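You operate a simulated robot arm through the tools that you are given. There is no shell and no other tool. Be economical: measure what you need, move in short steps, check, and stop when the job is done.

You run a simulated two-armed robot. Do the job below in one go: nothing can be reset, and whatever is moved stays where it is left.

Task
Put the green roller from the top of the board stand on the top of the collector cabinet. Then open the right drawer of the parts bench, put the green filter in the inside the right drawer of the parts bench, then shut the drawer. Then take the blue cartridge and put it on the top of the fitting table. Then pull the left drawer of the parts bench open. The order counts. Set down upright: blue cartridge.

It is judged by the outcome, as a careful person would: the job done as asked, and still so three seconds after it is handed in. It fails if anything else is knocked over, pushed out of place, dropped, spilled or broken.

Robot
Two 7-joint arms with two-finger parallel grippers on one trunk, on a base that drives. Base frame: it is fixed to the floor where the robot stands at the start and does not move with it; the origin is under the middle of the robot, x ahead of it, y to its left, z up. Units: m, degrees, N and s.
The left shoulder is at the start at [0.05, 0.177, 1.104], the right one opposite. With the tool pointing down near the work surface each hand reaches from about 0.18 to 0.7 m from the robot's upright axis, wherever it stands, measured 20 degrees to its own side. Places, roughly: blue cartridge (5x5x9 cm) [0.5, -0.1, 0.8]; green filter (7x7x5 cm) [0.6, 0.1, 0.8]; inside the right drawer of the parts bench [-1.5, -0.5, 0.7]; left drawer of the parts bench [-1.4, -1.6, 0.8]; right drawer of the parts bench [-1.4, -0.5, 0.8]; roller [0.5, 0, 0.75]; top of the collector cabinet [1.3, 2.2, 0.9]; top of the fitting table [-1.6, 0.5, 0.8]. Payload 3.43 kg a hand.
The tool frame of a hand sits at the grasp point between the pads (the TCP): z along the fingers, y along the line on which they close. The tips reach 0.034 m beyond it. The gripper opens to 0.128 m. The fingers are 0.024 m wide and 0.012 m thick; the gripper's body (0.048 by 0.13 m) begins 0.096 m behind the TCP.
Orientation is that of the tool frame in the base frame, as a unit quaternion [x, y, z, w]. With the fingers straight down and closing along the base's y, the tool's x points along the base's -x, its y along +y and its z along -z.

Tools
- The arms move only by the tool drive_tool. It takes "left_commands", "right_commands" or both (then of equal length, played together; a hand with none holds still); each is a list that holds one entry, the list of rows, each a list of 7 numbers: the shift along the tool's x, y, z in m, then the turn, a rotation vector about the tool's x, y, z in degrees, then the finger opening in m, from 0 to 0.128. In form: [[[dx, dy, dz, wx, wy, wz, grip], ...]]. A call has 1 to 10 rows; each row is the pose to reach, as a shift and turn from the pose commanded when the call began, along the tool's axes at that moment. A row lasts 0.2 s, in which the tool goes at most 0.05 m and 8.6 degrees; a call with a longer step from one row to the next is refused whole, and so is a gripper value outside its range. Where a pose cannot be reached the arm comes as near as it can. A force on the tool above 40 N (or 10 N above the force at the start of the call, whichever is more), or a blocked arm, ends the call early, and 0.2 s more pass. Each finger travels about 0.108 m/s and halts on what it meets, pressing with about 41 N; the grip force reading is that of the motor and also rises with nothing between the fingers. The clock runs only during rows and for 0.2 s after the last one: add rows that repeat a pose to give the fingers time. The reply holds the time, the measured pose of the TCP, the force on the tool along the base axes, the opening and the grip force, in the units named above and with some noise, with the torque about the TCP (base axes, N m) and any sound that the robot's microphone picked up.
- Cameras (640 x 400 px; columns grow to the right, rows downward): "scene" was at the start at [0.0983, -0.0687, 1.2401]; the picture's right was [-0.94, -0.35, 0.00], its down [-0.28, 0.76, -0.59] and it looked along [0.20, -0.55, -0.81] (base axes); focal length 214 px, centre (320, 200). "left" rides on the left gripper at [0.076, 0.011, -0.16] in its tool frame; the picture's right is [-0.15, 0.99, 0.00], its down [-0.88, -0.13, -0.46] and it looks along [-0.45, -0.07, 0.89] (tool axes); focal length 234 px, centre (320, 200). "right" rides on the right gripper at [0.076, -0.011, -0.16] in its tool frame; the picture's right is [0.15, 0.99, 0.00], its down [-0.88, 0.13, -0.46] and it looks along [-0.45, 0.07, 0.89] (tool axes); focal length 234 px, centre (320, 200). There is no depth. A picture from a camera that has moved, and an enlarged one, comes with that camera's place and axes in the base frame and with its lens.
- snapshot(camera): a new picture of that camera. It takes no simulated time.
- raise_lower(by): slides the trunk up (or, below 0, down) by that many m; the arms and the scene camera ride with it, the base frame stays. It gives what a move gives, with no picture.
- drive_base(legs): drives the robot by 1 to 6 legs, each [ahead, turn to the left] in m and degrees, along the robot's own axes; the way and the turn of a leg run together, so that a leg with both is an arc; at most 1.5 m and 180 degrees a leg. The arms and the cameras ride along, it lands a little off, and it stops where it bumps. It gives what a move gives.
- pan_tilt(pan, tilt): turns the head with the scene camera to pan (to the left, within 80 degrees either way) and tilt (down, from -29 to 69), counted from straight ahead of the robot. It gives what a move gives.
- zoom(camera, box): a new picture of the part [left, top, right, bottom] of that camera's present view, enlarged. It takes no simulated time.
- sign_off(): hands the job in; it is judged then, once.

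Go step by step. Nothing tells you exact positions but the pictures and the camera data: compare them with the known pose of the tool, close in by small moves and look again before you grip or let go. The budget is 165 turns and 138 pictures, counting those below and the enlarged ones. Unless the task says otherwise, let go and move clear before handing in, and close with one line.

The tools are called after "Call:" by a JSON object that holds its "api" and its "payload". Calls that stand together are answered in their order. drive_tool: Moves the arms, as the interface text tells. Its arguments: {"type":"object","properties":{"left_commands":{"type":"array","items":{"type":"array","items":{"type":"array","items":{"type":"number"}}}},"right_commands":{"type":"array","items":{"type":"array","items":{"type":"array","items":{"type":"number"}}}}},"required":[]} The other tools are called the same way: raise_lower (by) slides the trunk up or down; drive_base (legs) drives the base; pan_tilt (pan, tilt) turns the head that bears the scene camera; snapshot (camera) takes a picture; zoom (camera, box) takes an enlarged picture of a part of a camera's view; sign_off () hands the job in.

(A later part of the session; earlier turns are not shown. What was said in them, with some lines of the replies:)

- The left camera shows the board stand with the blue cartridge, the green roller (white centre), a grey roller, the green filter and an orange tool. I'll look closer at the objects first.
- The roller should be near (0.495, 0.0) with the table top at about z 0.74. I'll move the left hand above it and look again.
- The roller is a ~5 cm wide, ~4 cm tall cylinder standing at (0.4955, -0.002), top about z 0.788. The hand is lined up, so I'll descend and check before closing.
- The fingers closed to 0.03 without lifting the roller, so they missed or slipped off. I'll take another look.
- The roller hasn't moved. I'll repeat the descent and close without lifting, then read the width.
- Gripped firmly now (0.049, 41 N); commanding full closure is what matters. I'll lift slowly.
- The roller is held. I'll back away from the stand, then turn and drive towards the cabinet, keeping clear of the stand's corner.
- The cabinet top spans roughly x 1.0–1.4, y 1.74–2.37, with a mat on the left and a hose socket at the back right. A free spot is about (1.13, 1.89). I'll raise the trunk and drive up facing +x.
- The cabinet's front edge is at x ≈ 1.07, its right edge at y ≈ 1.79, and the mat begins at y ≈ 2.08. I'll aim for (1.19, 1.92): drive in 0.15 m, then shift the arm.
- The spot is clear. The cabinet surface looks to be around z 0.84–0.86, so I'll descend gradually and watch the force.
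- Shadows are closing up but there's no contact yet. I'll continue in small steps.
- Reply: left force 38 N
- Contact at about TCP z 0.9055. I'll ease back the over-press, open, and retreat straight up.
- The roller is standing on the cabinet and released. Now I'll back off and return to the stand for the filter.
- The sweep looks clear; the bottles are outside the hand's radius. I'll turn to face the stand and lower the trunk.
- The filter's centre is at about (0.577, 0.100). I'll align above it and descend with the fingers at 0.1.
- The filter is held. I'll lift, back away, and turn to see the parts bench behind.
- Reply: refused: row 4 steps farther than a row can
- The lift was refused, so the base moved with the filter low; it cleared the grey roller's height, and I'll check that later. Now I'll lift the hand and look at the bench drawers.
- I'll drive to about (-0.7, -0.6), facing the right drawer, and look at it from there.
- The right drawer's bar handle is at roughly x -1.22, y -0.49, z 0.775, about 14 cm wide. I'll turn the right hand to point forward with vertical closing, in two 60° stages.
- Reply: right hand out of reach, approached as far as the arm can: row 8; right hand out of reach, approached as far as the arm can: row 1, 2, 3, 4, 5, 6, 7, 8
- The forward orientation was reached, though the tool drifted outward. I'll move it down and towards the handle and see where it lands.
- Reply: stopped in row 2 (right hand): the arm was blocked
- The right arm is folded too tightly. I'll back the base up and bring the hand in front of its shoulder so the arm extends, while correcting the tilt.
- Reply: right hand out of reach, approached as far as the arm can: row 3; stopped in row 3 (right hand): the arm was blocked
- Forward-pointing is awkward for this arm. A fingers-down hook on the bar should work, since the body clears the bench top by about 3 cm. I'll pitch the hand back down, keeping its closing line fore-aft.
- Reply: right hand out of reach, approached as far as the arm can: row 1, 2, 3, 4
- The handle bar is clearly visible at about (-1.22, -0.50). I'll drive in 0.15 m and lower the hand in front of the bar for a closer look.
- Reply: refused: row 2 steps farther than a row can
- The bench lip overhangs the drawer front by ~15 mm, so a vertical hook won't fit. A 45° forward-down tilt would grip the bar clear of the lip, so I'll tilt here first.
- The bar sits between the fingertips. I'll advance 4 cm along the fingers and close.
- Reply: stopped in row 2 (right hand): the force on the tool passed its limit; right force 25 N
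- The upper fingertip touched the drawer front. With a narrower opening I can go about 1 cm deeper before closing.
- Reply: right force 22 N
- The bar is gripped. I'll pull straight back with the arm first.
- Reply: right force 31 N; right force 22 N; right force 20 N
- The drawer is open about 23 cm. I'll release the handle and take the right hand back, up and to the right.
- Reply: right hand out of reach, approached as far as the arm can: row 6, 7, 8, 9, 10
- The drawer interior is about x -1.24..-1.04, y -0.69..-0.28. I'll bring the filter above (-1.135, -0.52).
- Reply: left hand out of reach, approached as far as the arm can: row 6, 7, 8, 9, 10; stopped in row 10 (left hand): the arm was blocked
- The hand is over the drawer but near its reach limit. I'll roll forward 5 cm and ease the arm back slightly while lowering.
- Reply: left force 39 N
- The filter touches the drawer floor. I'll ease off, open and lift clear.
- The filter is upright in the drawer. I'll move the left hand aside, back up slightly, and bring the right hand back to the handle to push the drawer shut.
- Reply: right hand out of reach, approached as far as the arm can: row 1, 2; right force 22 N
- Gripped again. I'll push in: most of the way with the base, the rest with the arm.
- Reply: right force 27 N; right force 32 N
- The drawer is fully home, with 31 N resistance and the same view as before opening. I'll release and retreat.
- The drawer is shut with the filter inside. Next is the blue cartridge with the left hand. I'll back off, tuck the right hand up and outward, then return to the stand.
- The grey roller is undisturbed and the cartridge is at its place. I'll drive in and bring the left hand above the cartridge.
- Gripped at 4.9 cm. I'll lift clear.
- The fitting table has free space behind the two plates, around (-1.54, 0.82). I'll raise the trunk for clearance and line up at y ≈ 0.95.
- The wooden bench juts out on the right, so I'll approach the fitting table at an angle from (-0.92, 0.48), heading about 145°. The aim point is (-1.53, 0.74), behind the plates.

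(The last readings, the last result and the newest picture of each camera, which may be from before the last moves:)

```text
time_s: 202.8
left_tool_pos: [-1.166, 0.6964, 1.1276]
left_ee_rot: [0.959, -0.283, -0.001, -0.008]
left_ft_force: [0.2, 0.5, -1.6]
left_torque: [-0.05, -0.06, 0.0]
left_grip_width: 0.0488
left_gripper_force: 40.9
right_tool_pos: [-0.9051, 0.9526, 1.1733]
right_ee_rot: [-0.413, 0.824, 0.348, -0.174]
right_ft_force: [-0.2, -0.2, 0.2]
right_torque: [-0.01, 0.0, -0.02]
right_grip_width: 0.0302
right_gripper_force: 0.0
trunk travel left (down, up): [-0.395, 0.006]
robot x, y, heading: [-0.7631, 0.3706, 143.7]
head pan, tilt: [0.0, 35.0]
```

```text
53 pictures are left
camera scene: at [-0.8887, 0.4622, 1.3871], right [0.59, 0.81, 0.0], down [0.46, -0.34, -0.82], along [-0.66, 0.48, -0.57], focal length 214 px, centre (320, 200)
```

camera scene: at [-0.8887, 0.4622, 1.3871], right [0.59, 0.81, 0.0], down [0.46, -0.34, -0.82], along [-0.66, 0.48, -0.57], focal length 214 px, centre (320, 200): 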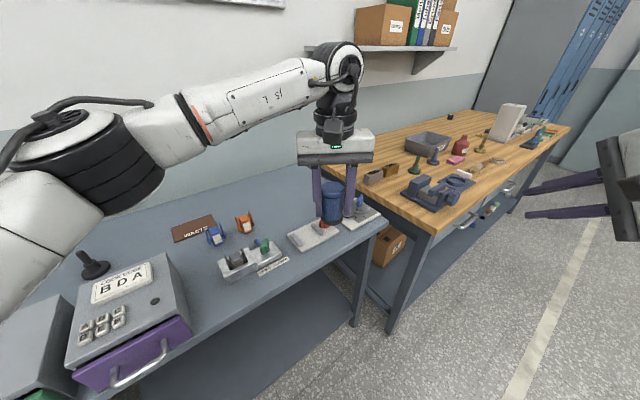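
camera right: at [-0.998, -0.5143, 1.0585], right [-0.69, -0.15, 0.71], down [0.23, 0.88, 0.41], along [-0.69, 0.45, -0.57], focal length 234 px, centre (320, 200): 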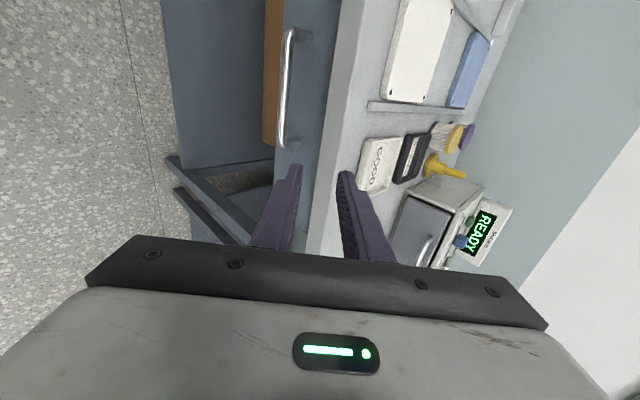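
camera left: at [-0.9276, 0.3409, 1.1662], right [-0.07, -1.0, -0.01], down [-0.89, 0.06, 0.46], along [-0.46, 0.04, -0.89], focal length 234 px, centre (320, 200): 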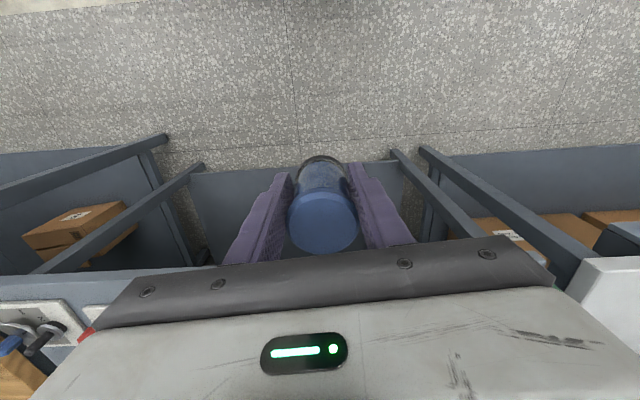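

Call:
{"api": "drive_base", "payload": {"legs": [[0.19, 0]]}}

Call:
{"api": "snapshot", "payload": {"camera": "left"}}

Call:
{"api": "snapshot", "payload": {"camera": "scene"}}

```text
time_s: 204.4
left_tool_pos: [-1.3175, 0.8087, 1.1281]
left_ee_rot: [0.959, -0.282, -0.001, -0.006]
left_ft_force: [-0.1, -0.7, -2.6]
left_torque: [-0.03, -0.05, -0.02]
left_grip_width: 0.0489
left_gripper_force: 41.2
right_tool_pos: [-1.056, 1.0635, 1.1723]
right_ee_rot: [-0.412, 0.824, 0.348, -0.176]
right_ft_force: [0.6, 0.4, -0.1]
right_torque: [-0.03, 0.03, -0.05]
right_grip_width: 0.0302
right_gripper_force: 0.0
trunk travel left (down, up): [-0.395, 0.006]
robot x, y, heading: [-0.9169, 0.4838, 143.7]
head pan, tilt: [0.0, 35.0]
```

```text
52 pictures are left
camera left: at [-1.262, 0.7552, 1.2862], right [-0.66, -0.75, -0.01], down [-0.67, 0.58, 0.46], along [-0.34, 0.31, -0.89], focal length 234 px, centre (320, 200)
```

left: 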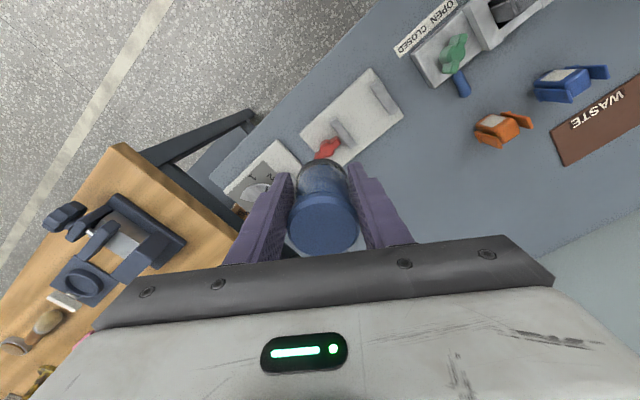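

```text
51 pictures are left
camera scene: at [-1.0405, 0.5738, 1.3871], right [0.59, 0.81, 0.0], down [0.46, -0.34, -0.82], along [-0.66, 0.48, -0.57], focal length 214 px, centre (320, 200)
```

scene: 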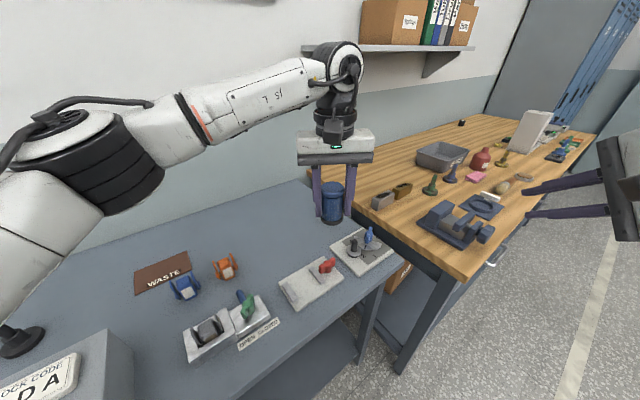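

The area around (-1.51, 0.75) behind the first plate is clear. I'll move the cartridge over it.

Call:
{"api": "drive_tool", "payload": {"left_commands": [[[-0.026, 0.031, 0, 0, 0, 0, 0], [-0.052, 0.062, 0, 0, 0, 0, 0], [-0.078, 0.092, 0, 0, 0, 0, 0], [-0.104, 0.123, 0, 0, 0, 0, 0], [-0.13, 0.153, 0, 0, 0, 0, 0], [-0.13, 0.153, 0.04, 0, 0, 0, 0], [-0.13, 0.153, 0.08, 0, 0, 0, 0], [-0.13, 0.153, 0.12, 0, 0, 0, 0]]]}}

Call:
{"api": "snapshot", "payload": {"camera": "left"}}

Call:
{"api": "snapshot", "payload": {"camera": "scene"}}

```text
time_s: 206.2
left_tool_pos: [-1.51, 0.7528, 1.0057]
left_ee_rot: [0.959, -0.284, 0.0, -0.009]
left_ft_force: [-0.4, 0.9, -1.7]
left_torque: [-0.04, -0.02, -0.01]
left_grip_width: 0.0488
left_gripper_force: 40.8
right_tool_pos: [-1.057, 1.0629, 1.1732]
right_ee_rot: [-0.411, 0.824, 0.348, -0.174]
right_ft_force: [-0.1, 0.2, -0.6]
right_torque: [0.01, 0.01, -0.03]
right_grip_width: 0.0297
right_gripper_force: 0.1
trunk travel left (down, up): [-0.395, 0.006]
robot x, y, heading: [-0.9162, 0.48, 143.4]
head pan, tilt: [0.0, 35.0]
```

```text
50 pictures are left
camera left: at [-1.4548, 0.6992, 1.1637], right [-0.66, -0.75, -0.01], down [-0.67, 0.58, 0.46], along [-0.34, 0.31, -0.89], focal length 234 px, centre (320, 200)
```

left: 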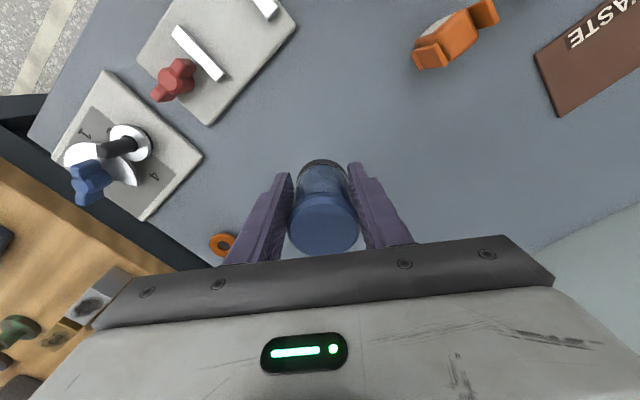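

```text
49 pictures are left
camera scene: at [-1.0406, 0.5733, 1.3871], right [0.59, 0.81, 0.0], down [0.46, -0.34, -0.82], along [-0.66, 0.48, -0.57], focal length 214 px, centre (320, 200)
```

scene: 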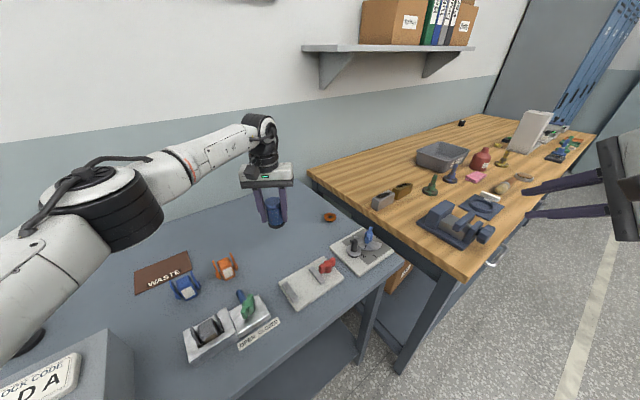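

Call:
{"api": "drive_tool", "payload": {"left_commands": [[[0, 0, 0.035, 0, 0, 0, 0], [0, 0, 0.065, 0, 0, 0, 0], [0, 0, 0.085, 0, 0, 0, 0], [0, 0, 0.095, 0, 0, 0, 0], [0, 0, 0.1, 0, 0, 0, 0], [0, 0, 0.1, 0, 0, 0, 0]]]}}

Call:
{"api": "zoom", "payload": {"camera": "scene", "box": [200, 150, 360, 250]}}

```text
time_s: 207.6
left_tool_pos: [-1.5089, 0.7539, 0.9084]
left_ee_rot: [0.959, -0.283, -0.002, -0.008]
left_ft_force: [1.0, -1.1, 2.7]
left_torque: [-0.12, 0.11, 0.01]
left_grip_width: 0.0487
left_gripper_force: 40.6
right_tool_pos: [-1.0553, 1.063, 1.1728]
right_ee_rot: [-0.411, 0.824, 0.348, -0.175]
right_ft_force: [0.4, 0.7, -0.2]
right_torque: [0.0, 0.02, 0.01]
right_grip_width: 0.0299
right_gripper_force: 0.0
trunk travel left (down, up): [-0.395, 0.006]
robot x, y, heading: [-0.9175, 0.4818, 143.5]
head pan, tilt: [0.0, 35.0]
```

```text
4.00 times, centred on (280, 200) of scene
camera zoom: at [-1.0395, 0.573, 1.3873], right [0.59, 0.81, 0.0], down [0.46, -0.34, -0.82], along [-0.66, 0.48, -0.57], focal length 858 px, centre (480, 200)
```

zoom: 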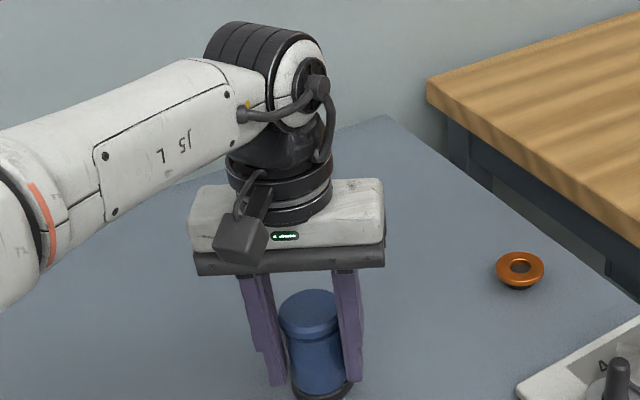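

Call:
{"api": "drive_tool", "payload": {"left_commands": [[[0, 0, 0.001, 0, 0, 0, 0], [0, 0, 0.002, 0, 0, 0, 0], [0, 0, 0.002, 0, 0, 0, 0]]]}}

Call:
{"api": "snapshot", "payload": {"camera": "left"}}

```text
time_s: 208.4
left_tool_pos: [-1.5077, 0.754, 0.9073]
left_ee_rot: [0.959, -0.283, -0.003, -0.008]
left_ft_force: [-0.7, -1.4, 13.4]
left_torque: [-0.31, 0.4, 0.01]
left_grip_width: 0.0485
left_gripper_force: 40.6
right_tool_pos: [-1.0545, 1.0622, 1.1726]
right_ee_rot: [-0.411, 0.823, 0.35, -0.175]
right_ft_force: [-0.1, -0.1, -0.4]
right_torque: [-0.04, 0.0, -0.02]
right_grip_width: 0.03
right_gripper_force: 0.1
trunk travel left (down, up): [-0.395, 0.006]
robot x, y, heading: [-0.911, 0.4798, 143.7]
head pan, tilt: [0.0, 35.0]
```

```text
47 pictures are left
camera left: at [-1.4524, 0.7, 1.0651], right [-0.66, -0.75, -0.01], down [-0.67, 0.58, 0.47], along [-0.34, 0.32, -0.88], focal length 234 px, centre (320, 200)
```

left: 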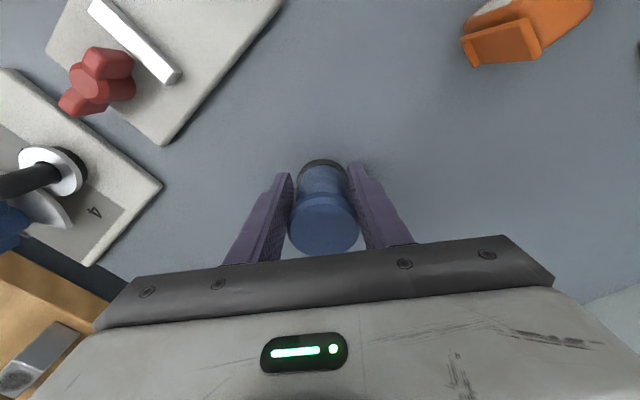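

Contact is confirmed (13 N). I'll open slowly and lift straight up.

Call:
{"api": "drive_tool", "payload": {"left_commands": [[[0, 0, -0.001, 0, 0, 0, 0.035], [0, 0, -0.001, 0, 0, 0, 0.055], [0, 0, -0.001, 0, 0, 0, 0.075], [0, 0, -0.001, 0, 0, 0, 0.085], [0, 0, -0.001, 0, 0, 0, 0.085], [0, 0, -0.03, 0, 0, 0, 0.085], [0, 0, -0.07, 0, 0, 0, 0.085], [0, 0, -0.11, 0, 0, 0, 0.085], [0, 0, -0.15, 0, 0, 0, 0.085]]]}}

Call:
{"api": "snapshot", "payload": {"camera": "left"}}

Call:
{"api": "snapshot", "payload": {"camera": "scene"}}

```text
time_s: 210.4
left_tool_pos: [-1.5094, 0.7519, 1.0565]
left_ee_rot: [0.959, -0.283, -0.001, -0.009]
left_ft_force: [1.1, 0.1, 0.2]
left_torque: [0.02, 0.02, 0.0]
left_grip_width: 0.0851
left_gripper_force: 0.0
right_tool_pos: [-1.0548, 1.0628, 1.1725]
right_ee_rot: [-0.41, 0.824, 0.349, -0.175]
right_ft_force: [0.0, -0.3, 0.5]
right_torque: [-0.02, 0.02, 0.0]
right_grip_width: 0.03
right_gripper_force: 0.0
trunk travel left (down, up): [-0.395, 0.006]
robot x, y, heading: [-0.9157, 0.4777, 143.8]
head pan, tilt: [0.0, 35.0]
```

```text
46 pictures are left
camera left: at [-1.4539, 0.6975, 1.2147], right [-0.66, -0.75, -0.01], down [-0.67, 0.58, 0.46], along [-0.34, 0.31, -0.89], focal length 234 px, centre (320, 200)
```

left: 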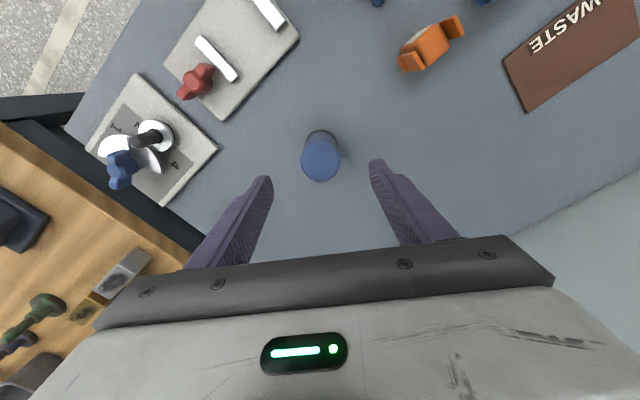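

```text
45 pictures are left
camera scene: at [-1.0392, 0.5732, 1.3872], right [0.59, 0.81, 0.0], down [0.46, -0.34, -0.82], along [-0.66, 0.49, -0.57], focal length 214 px, centre (320, 200)
```

scene: 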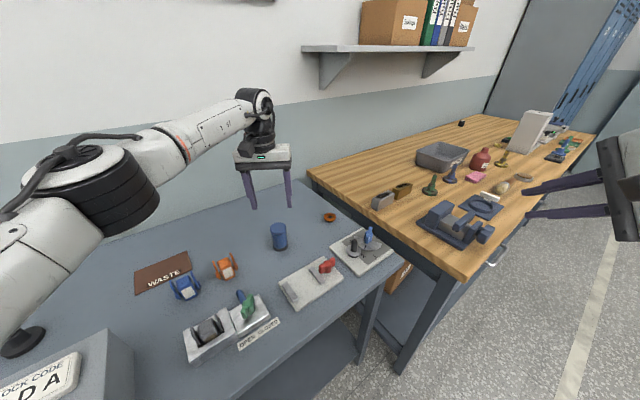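

The cartridge stands upright on the fitting table. I'll back off, tuck the left hand in, and drive down towards the left drawer.

Call:
{"api": "drive_base", "payload": {"legs": [[-0.45, 0]]}}

Call:
{"api": "drive_tool", "payload": {"left_commands": [[[0.04, 0.0, -0.01, 0, 0, 0, 0.085], [0.08, 0.0, -0.02, 0, 0, 0, 0.085], [0.12, 0.0, -0.03, 0, 0, 0, 0.085], [0.16, 0.0, -0.04, 0, 0, 0, 0.085], [0.2, 0.02, -0.05, 0, 0, 0, 0.085]]]}}

Call:
{"api": "drive_base", "payload": {"legs": [[0, 129], [1.0, 0]]}}

Call:
{"api": "pan_tilt", "payload": {"pan": -40, "tilt": 30}}

Call:
{"api": "snapshot", "payload": {"camera": "scene"}}

```text
time_s: 213.1
left_tool_pos: [-1.147, 0.485, 1.0566]
left_ee_rot: [0.959, -0.282, -0.001, -0.009]
left_ft_force: [1.1, 0.1, 0.2]
left_torque: [0.0, -0.01, -0.03]
left_grip_width: 0.0851
left_gripper_force: 0.0
right_tool_pos: [-0.6935, 0.797, 1.1731]
right_ee_rot: [-0.411, 0.824, 0.349, -0.174]
right_ft_force: [-0.5, -0.9, -0.9]
right_torque: [0.0, -0.02, -0.01]
right_grip_width: 0.0299
right_gripper_force: 0.1
trunk travel left (down, up): [-0.395, 0.006]
robot x, y, heading: [-0.5536, 0.2163, 143.8]
head pan, tilt: [0.0, 35.0]
```

```text
time_s: 214.3
left_tool_pos: [-0.9908, 0.3575, 1.105]
left_ee_rot: [0.959, -0.282, -0.001, -0.008]
left_ft_force: [-0.2, 0.0, 0.2]
left_torque: [0.0, 0.0, -0.03]
left_grip_width: 0.085
left_gripper_force: 0.0
right_tool_pos: [-0.6934, 0.796, 1.1733]
right_ee_rot: [-0.411, 0.824, 0.349, -0.175]
right_ft_force: [0.6, -1.0, 0.3]
right_torque: [0.0, -0.02, 0.03]
right_grip_width: 0.0298
right_gripper_force: 0.0
trunk travel left (down, up): [-0.395, 0.006]
robot x, y, heading: [-0.5516, 0.2114, 143.8]
head pan, tilt: [0.0, 35.0]
```

```text
time_s: 224.8
left_tool_pos: [-0.3439, -1.2164, 1.1044]
left_ee_rot: [0.668, 0.744, -0.008, -0.003]
left_ft_force: [0.3, -1.0, -0.3]
left_torque: [-0.01, 0.01, 0.03]
left_grip_width: 0.085
left_gripper_force: 0.0
right_tool_pos: [-0.8715, -1.2615, 1.1727]
right_ee_rot: [0.921, 0.017, 0.008, 0.39]
right_ft_force: [-0.7, -0.2, 0.6]
right_torque: [-0.01, 0.0, -0.02]
right_grip_width: 0.0297
right_gripper_force: 0.0
trunk travel left (down, up): [-0.395, 0.006]
robot x, y, heading: [-0.5065, -0.7851, -87.1]
head pan, tilt: [0.0, 35.0]
```

```text
time_s: 225.9
left_tool_pos: [-0.3425, -1.2155, 1.1042]
left_ee_rot: [0.668, 0.744, -0.007, -0.004]
left_ft_force: [-0.8, 0.8, -0.7]
left_torque: [0.01, -0.01, 0.02]
left_grip_width: 0.085
left_gripper_force: 0.1
right_tool_pos: [-0.8708, -1.261, 1.172]
right_ee_rot: [0.921, 0.017, 0.008, 0.39]
right_ft_force: [-0.1, 1.0, -0.4]
right_torque: [-0.01, 0.02, -0.01]
right_grip_width: 0.0298
right_gripper_force: 0.0
trunk travel left (down, up): [-0.395, 0.006]
robot x, y, heading: [-0.5043, -0.7881, -87.2]
head pan, tilt: [-40.0, 30.0]
```

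```text
44 pictures are left
camera scene: at [-0.5554, -0.9268, 1.395], right [-0.8, 0.6, 0.0], down [0.3, 0.4, -0.87], along [-0.52, -0.69, -0.5], focal length 214 px, centre (320, 200)
```

scene: 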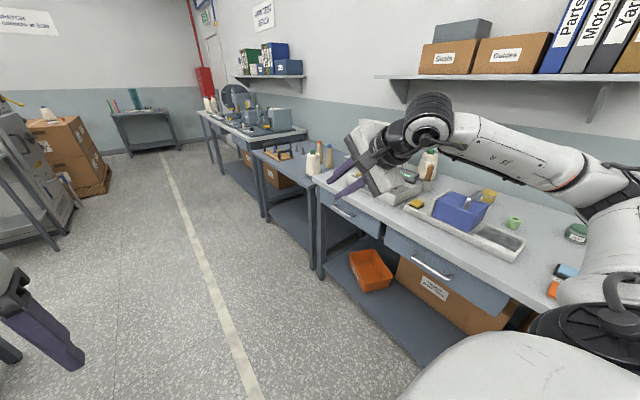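

The left drawer's handle is at about (-1.22, -1.61). I'll line up as before, at y ≈ -1.72 facing the bench, and lower the trunk.

Call:
{"api": "drive_base", "payload": {"legs": [[0.93, 0], [0, -92.5]]}}

Call:
{"api": "raise_lower", "payload": {"by": -0.12}}

Call:
{"api": "pan_tilt", "payload": {"pan": 0, "tilt": 45}}

Call:
{"api": "snapshot", "payload": {"camera": "scene"}}

Call:
{"api": "snapshot", "payload": {"camera": "right"}}

```text
time_s: 234.7
left_tool_pos: [-0.9042, -1.8462, 1.1038]
left_ee_rot: [1.0, 0.027, -0.003, -0.007]
left_ft_force: [0.6, -0.7, 0.0]
left_torque: [0.0, 0.01, -0.03]
left_grip_width: 0.0851
left_gripper_force: 0.0
right_tool_pos: [-0.9213, -1.3164, 1.1737]
right_ee_rot: [-0.646, 0.656, 0.277, -0.275]
right_ft_force: [0.2, -0.1, -0.2]
right_torque: [-0.01, 0.0, 0.0]
right_grip_width: 0.0299
right_gripper_force: 0.1
trunk travel left (down, up): [-0.395, 0.006]
robot x, y, heading: [-0.465, -1.7068, 179.8]
head pan, tilt: [-40.0, 30.0]
```

```text
time_s: 236.2
left_tool_pos: [-0.9046, -1.8457, 0.9843]
left_ee_rot: [1.0, 0.027, -0.003, -0.008]
left_ft_force: [0.1, 0.9, 0.5]
left_torque: [0.02, -0.03, -0.02]
left_grip_width: 0.0853
left_gripper_force: 0.1
right_tool_pos: [-0.9204, -1.3161, 1.0536]
right_ee_rot: [-0.646, 0.657, 0.277, -0.275]
right_ft_force: [0.8, 1.0, -0.3]
right_torque: [-0.01, 0.02, -0.03]
right_grip_width: 0.0303
right_gripper_force: 0.1
trunk travel left (down, up): [-0.275, 0.126]
robot x, y, heading: [-0.4641, -1.7089, 179.7]
head pan, tilt: [-40.0, 30.0]
```

```text
time_s: 237.2
left_tool_pos: [-0.9055, -1.8458, 0.9837]
left_ee_rot: [1.0, 0.027, -0.003, -0.007]
left_ft_force: [0.2, -0.3, 0.0]
left_torque: [-0.01, -0.01, -0.01]
left_grip_width: 0.0852
left_gripper_force: 0.0
right_tool_pos: [-0.9199, -1.3154, 1.0531]
right_ee_rot: [-0.645, 0.657, 0.277, -0.274]
right_ft_force: [-0.4, 0.5, 0.6]
right_torque: [0.0, 0.02, -0.06]
right_grip_width: 0.0301
right_gripper_force: 0.0
trunk travel left (down, up): [-0.275, 0.126]
robot x, y, heading: [-0.4663, -1.7086, 179.8]
head pan, tilt: [0.0, 45.0]
```

```text
43 pictures are left
camera scene: at [-0.6134, -1.7048, 1.2524], right [0.01, 1.0, 0.0], down [0.71, 0.0, -0.71], along [-0.71, 0.0, -0.71], focal length 214 px, centre (320, 200)
```

scene: 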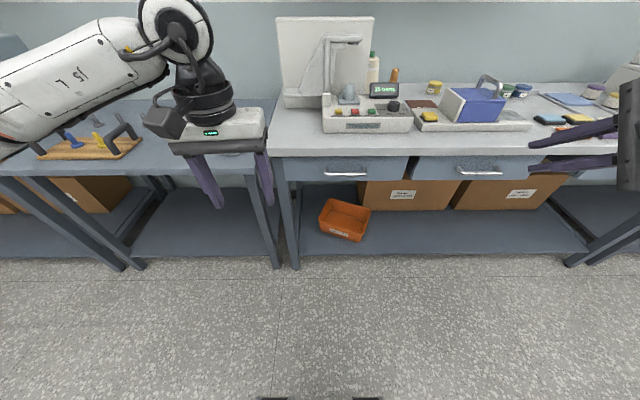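

```text
42 pictures are left
camera right: at [-0.7995, -1.3939, 1.1567], right [-0.69, -0.13, 0.71], down [0.25, 0.88, 0.41], along [-0.68, 0.46, -0.57], focal length 234 px, centre (320, 200)
```

right: 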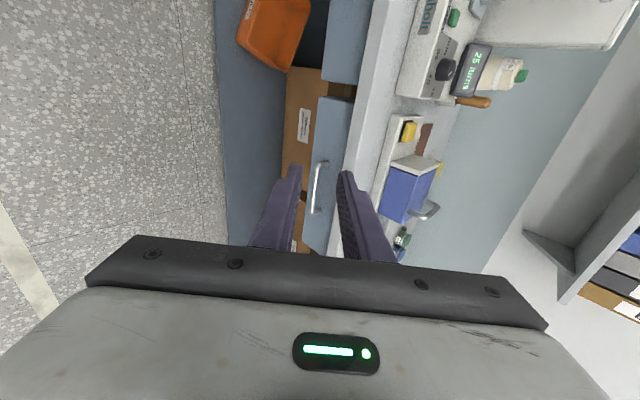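

Call:
{"api": "drive_tool", "payload": {"right_commands": [[[0.045, 0, 0, 0, 0, 0, 0.05], [0.09, 0, 0.0, 0, 0, 0, 0.05], [0.135, 0, 0, 0, 0, 0, 0.05], [0.18, 0.0, 0, 0, 0, 0, 0.05], [0.225, 0, 0, 0, 0, 0, 0.05], [0.27, 0, 0, 0, 0, 0, 0.05], [0.295, 0, 0, 0, 0, 0, 0.05]]]}}

Call:
{"api": "drive_base", "payload": {"legs": [[0.18, 0]]}}

Call:
{"api": "snapshot", "payload": {"camera": "right"}}

```text
time_s: 238.8
left_tool_pos: [-0.9047, -1.8466, 0.9855]
left_ee_rot: [1.0, 0.027, -0.003, -0.007]
left_ft_force: [-0.1, 0.0, -0.6]
left_torque: [0.0, 0.0, 0.0]
left_grip_width: 0.085
left_gripper_force: 0.0
right_tool_pos: [-0.927, -1.6121, 1.0529]
right_ee_rot: [-0.646, 0.656, 0.277, -0.275]
right_ft_force: [-0.2, -0.7, -0.3]
right_torque: [0.0, -0.02, 0.0]
right_grip_width: 0.05
right_gripper_force: 0.0
trunk travel left (down, up): [-0.275, 0.126]
robot x, y, heading: [-0.4665, -1.7072, 179.4]
head pan, tilt: [0.0, 45.0]
```

```text
time_s: 240.3
left_tool_pos: [-1.0837, -1.8451, 0.9838]
left_ee_rot: [1.0, 0.026, -0.002, -0.008]
left_ft_force: [-1.5, -0.1, -0.3]
left_torque: [0.0, -0.03, 0.01]
left_grip_width: 0.0849
left_gripper_force: 0.0
right_tool_pos: [-1.1069, -1.6114, 1.0536]
right_ee_rot: [-0.646, 0.656, 0.278, -0.273]
right_ft_force: [0.4, -0.6, 0.0]
right_torque: [0.01, -0.07, -0.04]
right_grip_width: 0.0501
right_gripper_force: 0.1
trunk travel left (down, up): [-0.275, 0.126]
robot x, y, heading: [-0.6427, -1.7042, 180.0]
head pan, tilt: [0.0, 45.0]
```

```text
41 pictures are left
camera right: at [-0.9854, -1.6883, 1.1574], right [-0.69, -0.13, 0.71], down [0.25, 0.88, 0.41], along [-0.68, 0.46, -0.57], focal length 234 px, centre (320, 200)
```

right: 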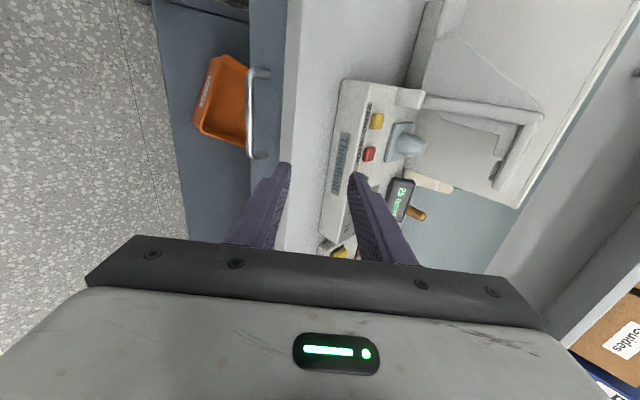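

Call:
{"api": "drive_tool", "payload": {"right_commands": [[[0, -0.02, 0.035, 0, 0, 0, 0.04], [0, -0.04, 0.07, 0, 0, 0, 0.03], [0, -0.06, 0.105, 0, 0, 0, 0.03], [0, -0.08, 0.14, 0, 0, 0, 0.03], [0, -0.1, 0.175, 0, 0, 0, 0.03], [0, -0.1185, 0.205, 0, 0, 0, 0.03], [0, -0.1185, 0.205, 0, 0, 0, 0.03]]]}}

Call:
{"api": "snapshot", "payload": {"camera": "right"}}

```text
time_s: 241.9
left_tool_pos: [-1.0846, -1.8456, 0.9845]
left_ee_rot: [1.0, 0.028, -0.003, -0.007]
left_ft_force: [-0.1, -0.5, -1.3]
left_torque: [0.0, 0.0, -0.01]
left_grip_width: 0.0848
left_gripper_force: 0.1
right_tool_pos: [-1.1714, -1.6098, 0.8256]
right_ee_rot: [-0.646, 0.656, 0.278, -0.273]
right_ft_force: [0.2, -0.3, -0.2]
right_torque: [-0.02, -0.01, 0.0]
right_grip_width: 0.0299
right_gripper_force: 0.2
trunk travel left (down, up): [-0.275, 0.126]
robot x, y, heading: [-0.6451, -1.7025, 179.7]
head pan, tilt: [0.0, 45.0]
```

```text
40 pictures are left
camera right: at [-1.0498, -1.6879, 0.9294], right [-0.69, -0.13, 0.71], down [0.25, 0.88, 0.41], along [-0.68, 0.46, -0.57], focal length 234 px, centre (320, 200)
```

right: 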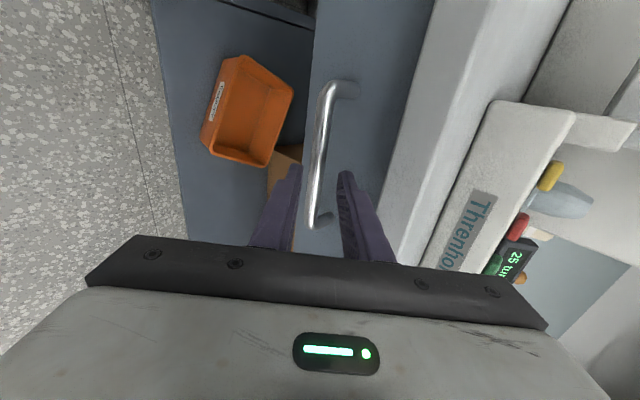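

Call:
{"api": "drive_tool", "payload": {"right_commands": [[[0, -0.001, 0.02, 0, 0, 0, 0.03], [0, -0.002, 0.036, 0, 0, 0, 0.03], [0, -0.002, 0.044, 0, 0, 0, 0.03], [0, -0.002, 0.044, 0, 0, 0, 0.01], [0, -0.002, 0.044, 0, 0, 0, 0.0], [0, -0.002, 0.044, 0, 0, 0, 0.0]]]}}

Call:
{"api": "snapshot", "payload": {"camera": "right"}}

```text
time_s: 243.3
left_tool_pos: [-1.0846, -1.8451, 0.9843]
left_ee_rot: [1.0, 0.027, -0.003, -0.007]
left_ft_force: [-0.5, -0.3, 0.3]
left_torque: [-0.04, -0.02, -0.02]
left_grip_width: 0.0851
left_gripper_force: 0.0
right_tool_pos: [-1.2003, -1.6093, 0.7939]
right_ee_rot: [-0.647, 0.656, 0.277, -0.274]
right_ft_force: [2.1, 0.9, -3.1]
right_torque: [0.44, -0.03, 0.61]
right_grip_width: 0.0145
right_gripper_force: 44.9
trunk travel left (down, up): [-0.275, 0.126]
robot x, y, heading: [-0.6476, -1.7064, 179.8]
head pan, tilt: [0.0, 45.0]
```

```text
39 pictures are left
camera right: at [-1.0795, -1.6876, 0.8976], right [-0.69, -0.14, 0.71], down [0.25, 0.88, 0.41], along [-0.68, 0.46, -0.57], focal length 234 px, centre (320, 200)
```

right: 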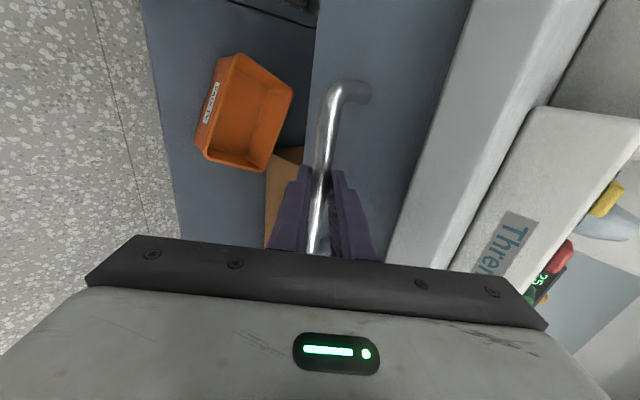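

Gripped. I'll pull 10 cm with the arm, then more with the base.

Call:
{"api": "drive_tool", "payload": {"right_commands": [[[0, -0.014, -0.014, 0, 0, 0, 0], [0, -0.028, -0.028, 0, 0, 0, 0], [0, -0.042, -0.042, 0, 0, 0, 0], [0, -0.057, -0.057, 0, 0, 0, 0], [0, -0.069, -0.071, 0, 0, 0, 0]]]}}

Call:
{"api": "drive_base", "payload": {"legs": [[-0.14, 0]]}}

Call:
{"api": "snapshot", "payload": {"camera": "scene"}}

```text
time_s: 244.6
left_tool_pos: [-1.084, -1.8446, 0.9833]
left_ee_rot: [1.0, 0.027, -0.004, -0.006]
left_ft_force: [-0.5, 0.0, -0.2]
left_torque: [0.02, 0.0, 0.0]
left_grip_width: 0.085
left_gripper_force: 0.0
right_tool_pos: [-1.1015, -1.6095, 0.7946]
right_ee_rot: [-0.645, 0.658, 0.277, -0.275]
right_ft_force: [0.6, 10.6, 0.9]
right_torque: [0.21, 0.01, 1.04]
right_grip_width: 0.0147
right_gripper_force: 45.3
trunk travel left (down, up): [-0.275, 0.126]
robot x, y, heading: [-0.6426, -1.7051, 180.1]
head pan, tilt: [0.0, 45.0]
```

```text
time_s: 245.9
left_tool_pos: [-0.9465, -1.8447, 0.9854]
left_ee_rot: [1.0, 0.026, -0.004, -0.007]
left_ft_force: [0.0, 0.0, 1.0]
left_torque: [-0.04, -0.02, 0.01]
left_grip_width: 0.0851
left_gripper_force: 0.1
right_tool_pos: [-0.9645, -1.6091, 0.7934]
right_ee_rot: [-0.644, 0.658, 0.279, -0.272]
right_ft_force: [-0.8, 20.8, 0.4]
right_torque: [0.24, -0.04, 1.06]
right_grip_width: 0.0146
right_gripper_force: 44.6
trunk travel left (down, up): [-0.275, 0.126]
robot x, y, heading: [-0.5092, -1.7044, 179.9]
head pan, tilt: [0.0, 45.0]
```

```text
38 pictures are left
camera scene: at [-0.6552, -1.7029, 1.2524], right [0.01, 1.0, 0.0], down [0.71, -0.01, -0.71], along [-0.71, 0.0, -0.71], focal length 214 px, centre (320, 200)
```

scene: 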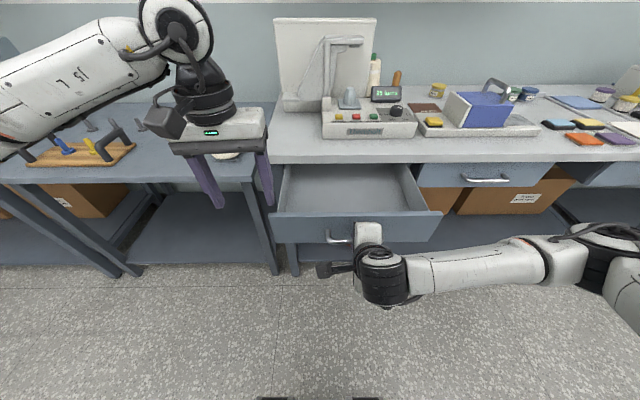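

The left drawer is open about 24 cm. I'll try a little further with the force-limited arm to be sure it is well open.

Call:
{"api": "drive_tool", "payload": {"right_commands": [[[-0.002, -0.007, -0.007, 0, 0, 0, 0], [-0.003, -0.014, -0.014, 0, 0, 0, 0], [-0.003, -0.021, -0.021, 0, 0, 0, 0], [-0.003, -0.028, -0.028, 0, 0, 0, 0]]]}}

```text
time_s: 246.9
left_tool_pos: [-0.9469, -1.8447, 0.9839]
left_ee_rot: [1.0, 0.026, -0.003, -0.008]
left_ft_force: [-0.2, -0.7, 0.5]
left_torque: [-0.03, -0.01, 0.0]
left_grip_width: 0.085
left_gripper_force: 0.1
right_tool_pos: [-0.9234, -1.6095, 0.7938]
right_ee_rot: [-0.645, 0.657, 0.279, -0.273]
right_ft_force: [-0.7, -4.6, 5.6]
right_torque: [0.51, 0.03, 0.74]
right_grip_width: 0.0147
right_gripper_force: 45.4
trunk travel left (down, up): [-0.275, 0.126]
robot x, y, heading: [-0.5033, -1.7034, 179.8]
head pan, tilt: [0.0, 45.0]
```

It is now about 28 cm open and still sliding freely. I'll release the handle and back away.

Call:
{"api": "drive_tool", "payload": {"right_commands": [[[0, 0, 0, 0, 0, 0, 0.015], [0, 0, 0, 0, 0, 0, 0.028], [0, 0, 0, 0, 0, 0, 0.028], [0, 0, -0.01, 0, 0, 0, 0.03], [0, 0, -0.03, 0, 0, 0, 0.03], [0, 0, -0.05, 0, 0, 0, 0.03]]]}}

Call:
{"api": "snapshot", "payload": {"camera": "right"}}

```text
time_s: 248.3
left_tool_pos: [-0.9465, -1.8446, 0.9852]
left_ee_rot: [1.0, 0.026, -0.003, -0.008]
left_ft_force: [0.2, -0.2, -0.5]
left_torque: [0.0, 0.0, 0.0]
left_grip_width: 0.0849
left_gripper_force: 0.1
right_tool_pos: [-0.8888, -1.6084, 0.8274]
right_ee_rot: [-0.645, 0.657, 0.279, -0.273]
right_ft_force: [-0.2, -0.4, -0.3]
right_torque: [-0.02, 0.01, 0.02]
right_grip_width: 0.0303
right_gripper_force: 0.0
trunk travel left (down, up): [-0.275, 0.126]
robot x, y, heading: [-0.5055, -1.7043, 179.5]
head pan, tilt: [0.0, 45.0]
```

```text
37 pictures are left
camera right: at [-0.7669, -1.6871, 0.9313], right [-0.69, -0.13, 0.71], down [0.25, 0.87, 0.41], along [-0.68, 0.47, -0.57], focal length 234 px, centre (320, 200)
```

right: 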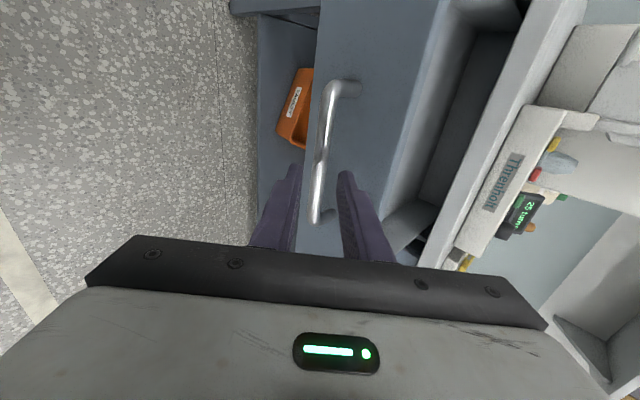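

Call:
{"api": "drive_base", "payload": {"legs": [[-0.3, 0]]}}

Call:
{"api": "pan_tilt", "payload": {"pan": -25, "tilt": 30}}

Call:
{"api": "snapshot", "payload": {"camera": "scene"}}

```text
time_s: 250.3
left_tool_pos: [-0.6433, -1.8475, 0.985]
left_ee_rot: [1.0, 0.027, -0.003, -0.008]
left_ft_force: [-0.2, 0.5, 0.2]
left_torque: [0.01, -0.01, 0.0]
left_grip_width: 0.0853
left_gripper_force: 0.1
right_tool_pos: [-0.5865, -1.6113, 0.8273]
right_ee_rot: [-0.645, 0.657, 0.279, -0.272]
right_ft_force: [0.0, -0.1, 0.3]
right_torque: [-0.01, -0.01, 0.0]
right_grip_width: 0.0299
right_gripper_force: 0.1
trunk travel left (down, up): [-0.275, 0.126]
robot x, y, heading: [-0.2025, -1.7093, 179.6]
head pan, tilt: [0.0, 45.0]
```

```text
time_s: 251.2
left_tool_pos: [-0.6455, -1.8469, 0.9851]
left_ee_rot: [1.0, 0.027, -0.002, -0.009]
left_ft_force: [0.3, -0.9, -0.1]
left_torque: [0.01, 0.0, 0.01]
left_grip_width: 0.0851
left_gripper_force: 0.1
right_tool_pos: [-0.5865, -1.6107, 0.8266]
right_ee_rot: [-0.645, 0.657, 0.279, -0.273]
right_ft_force: [0.4, -0.2, 0.2]
right_torque: [0.0, 0.01, 0.02]
right_grip_width: 0.0299
right_gripper_force: 0.1
trunk travel left (down, up): [-0.275, 0.126]
robot x, y, heading: [-0.2038, -1.7037, 179.8]
head pan, tilt: [-25.0, 30.0]
```

```text
36 pictures are left
camera scene: at [-0.3535, -1.6682, 1.275], right [0.43, 0.9, 0.0], down [0.45, -0.21, -0.87], along [-0.78, 0.37, -0.5], focal length 214 px, centre (320, 200)
```

scene: 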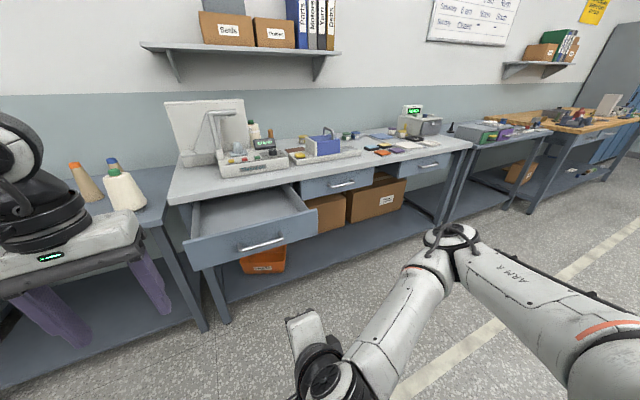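

The left drawer is open and the right drawer shut. I'll take one last look towards the fitting table before handing in.

Call:
{"api": "zoom", "payload": {"camera": "scene", "box": [360, 80, 600, 220]}}

```text
2.67 times, centred on (480, 150) of scene
camera zoom: at [-0.3535, -1.6682, 1.275], right [0.43, 0.9, 0.0], down [0.45, -0.21, -0.87], along [-0.78, 0.37, -0.5], focal length 572 px, centre (-107, 333)
```

zoom: 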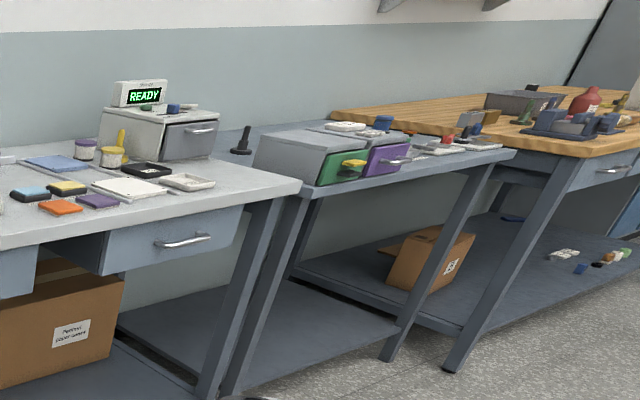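

The right drawer is fully shut and the blue cartridge's top shows upright behind the boxes on the fitting table. Everything is in place, so I'm handing in.

Call:
{"api": "sign_off", "payload": {}}

```text
The job is handed in.
```

The job is done and handed in: the green roller is on the collector cabinet, the green filter is in the shut right drawer, the blue cartridge stands upright on the fitting table, and the left drawer is open.
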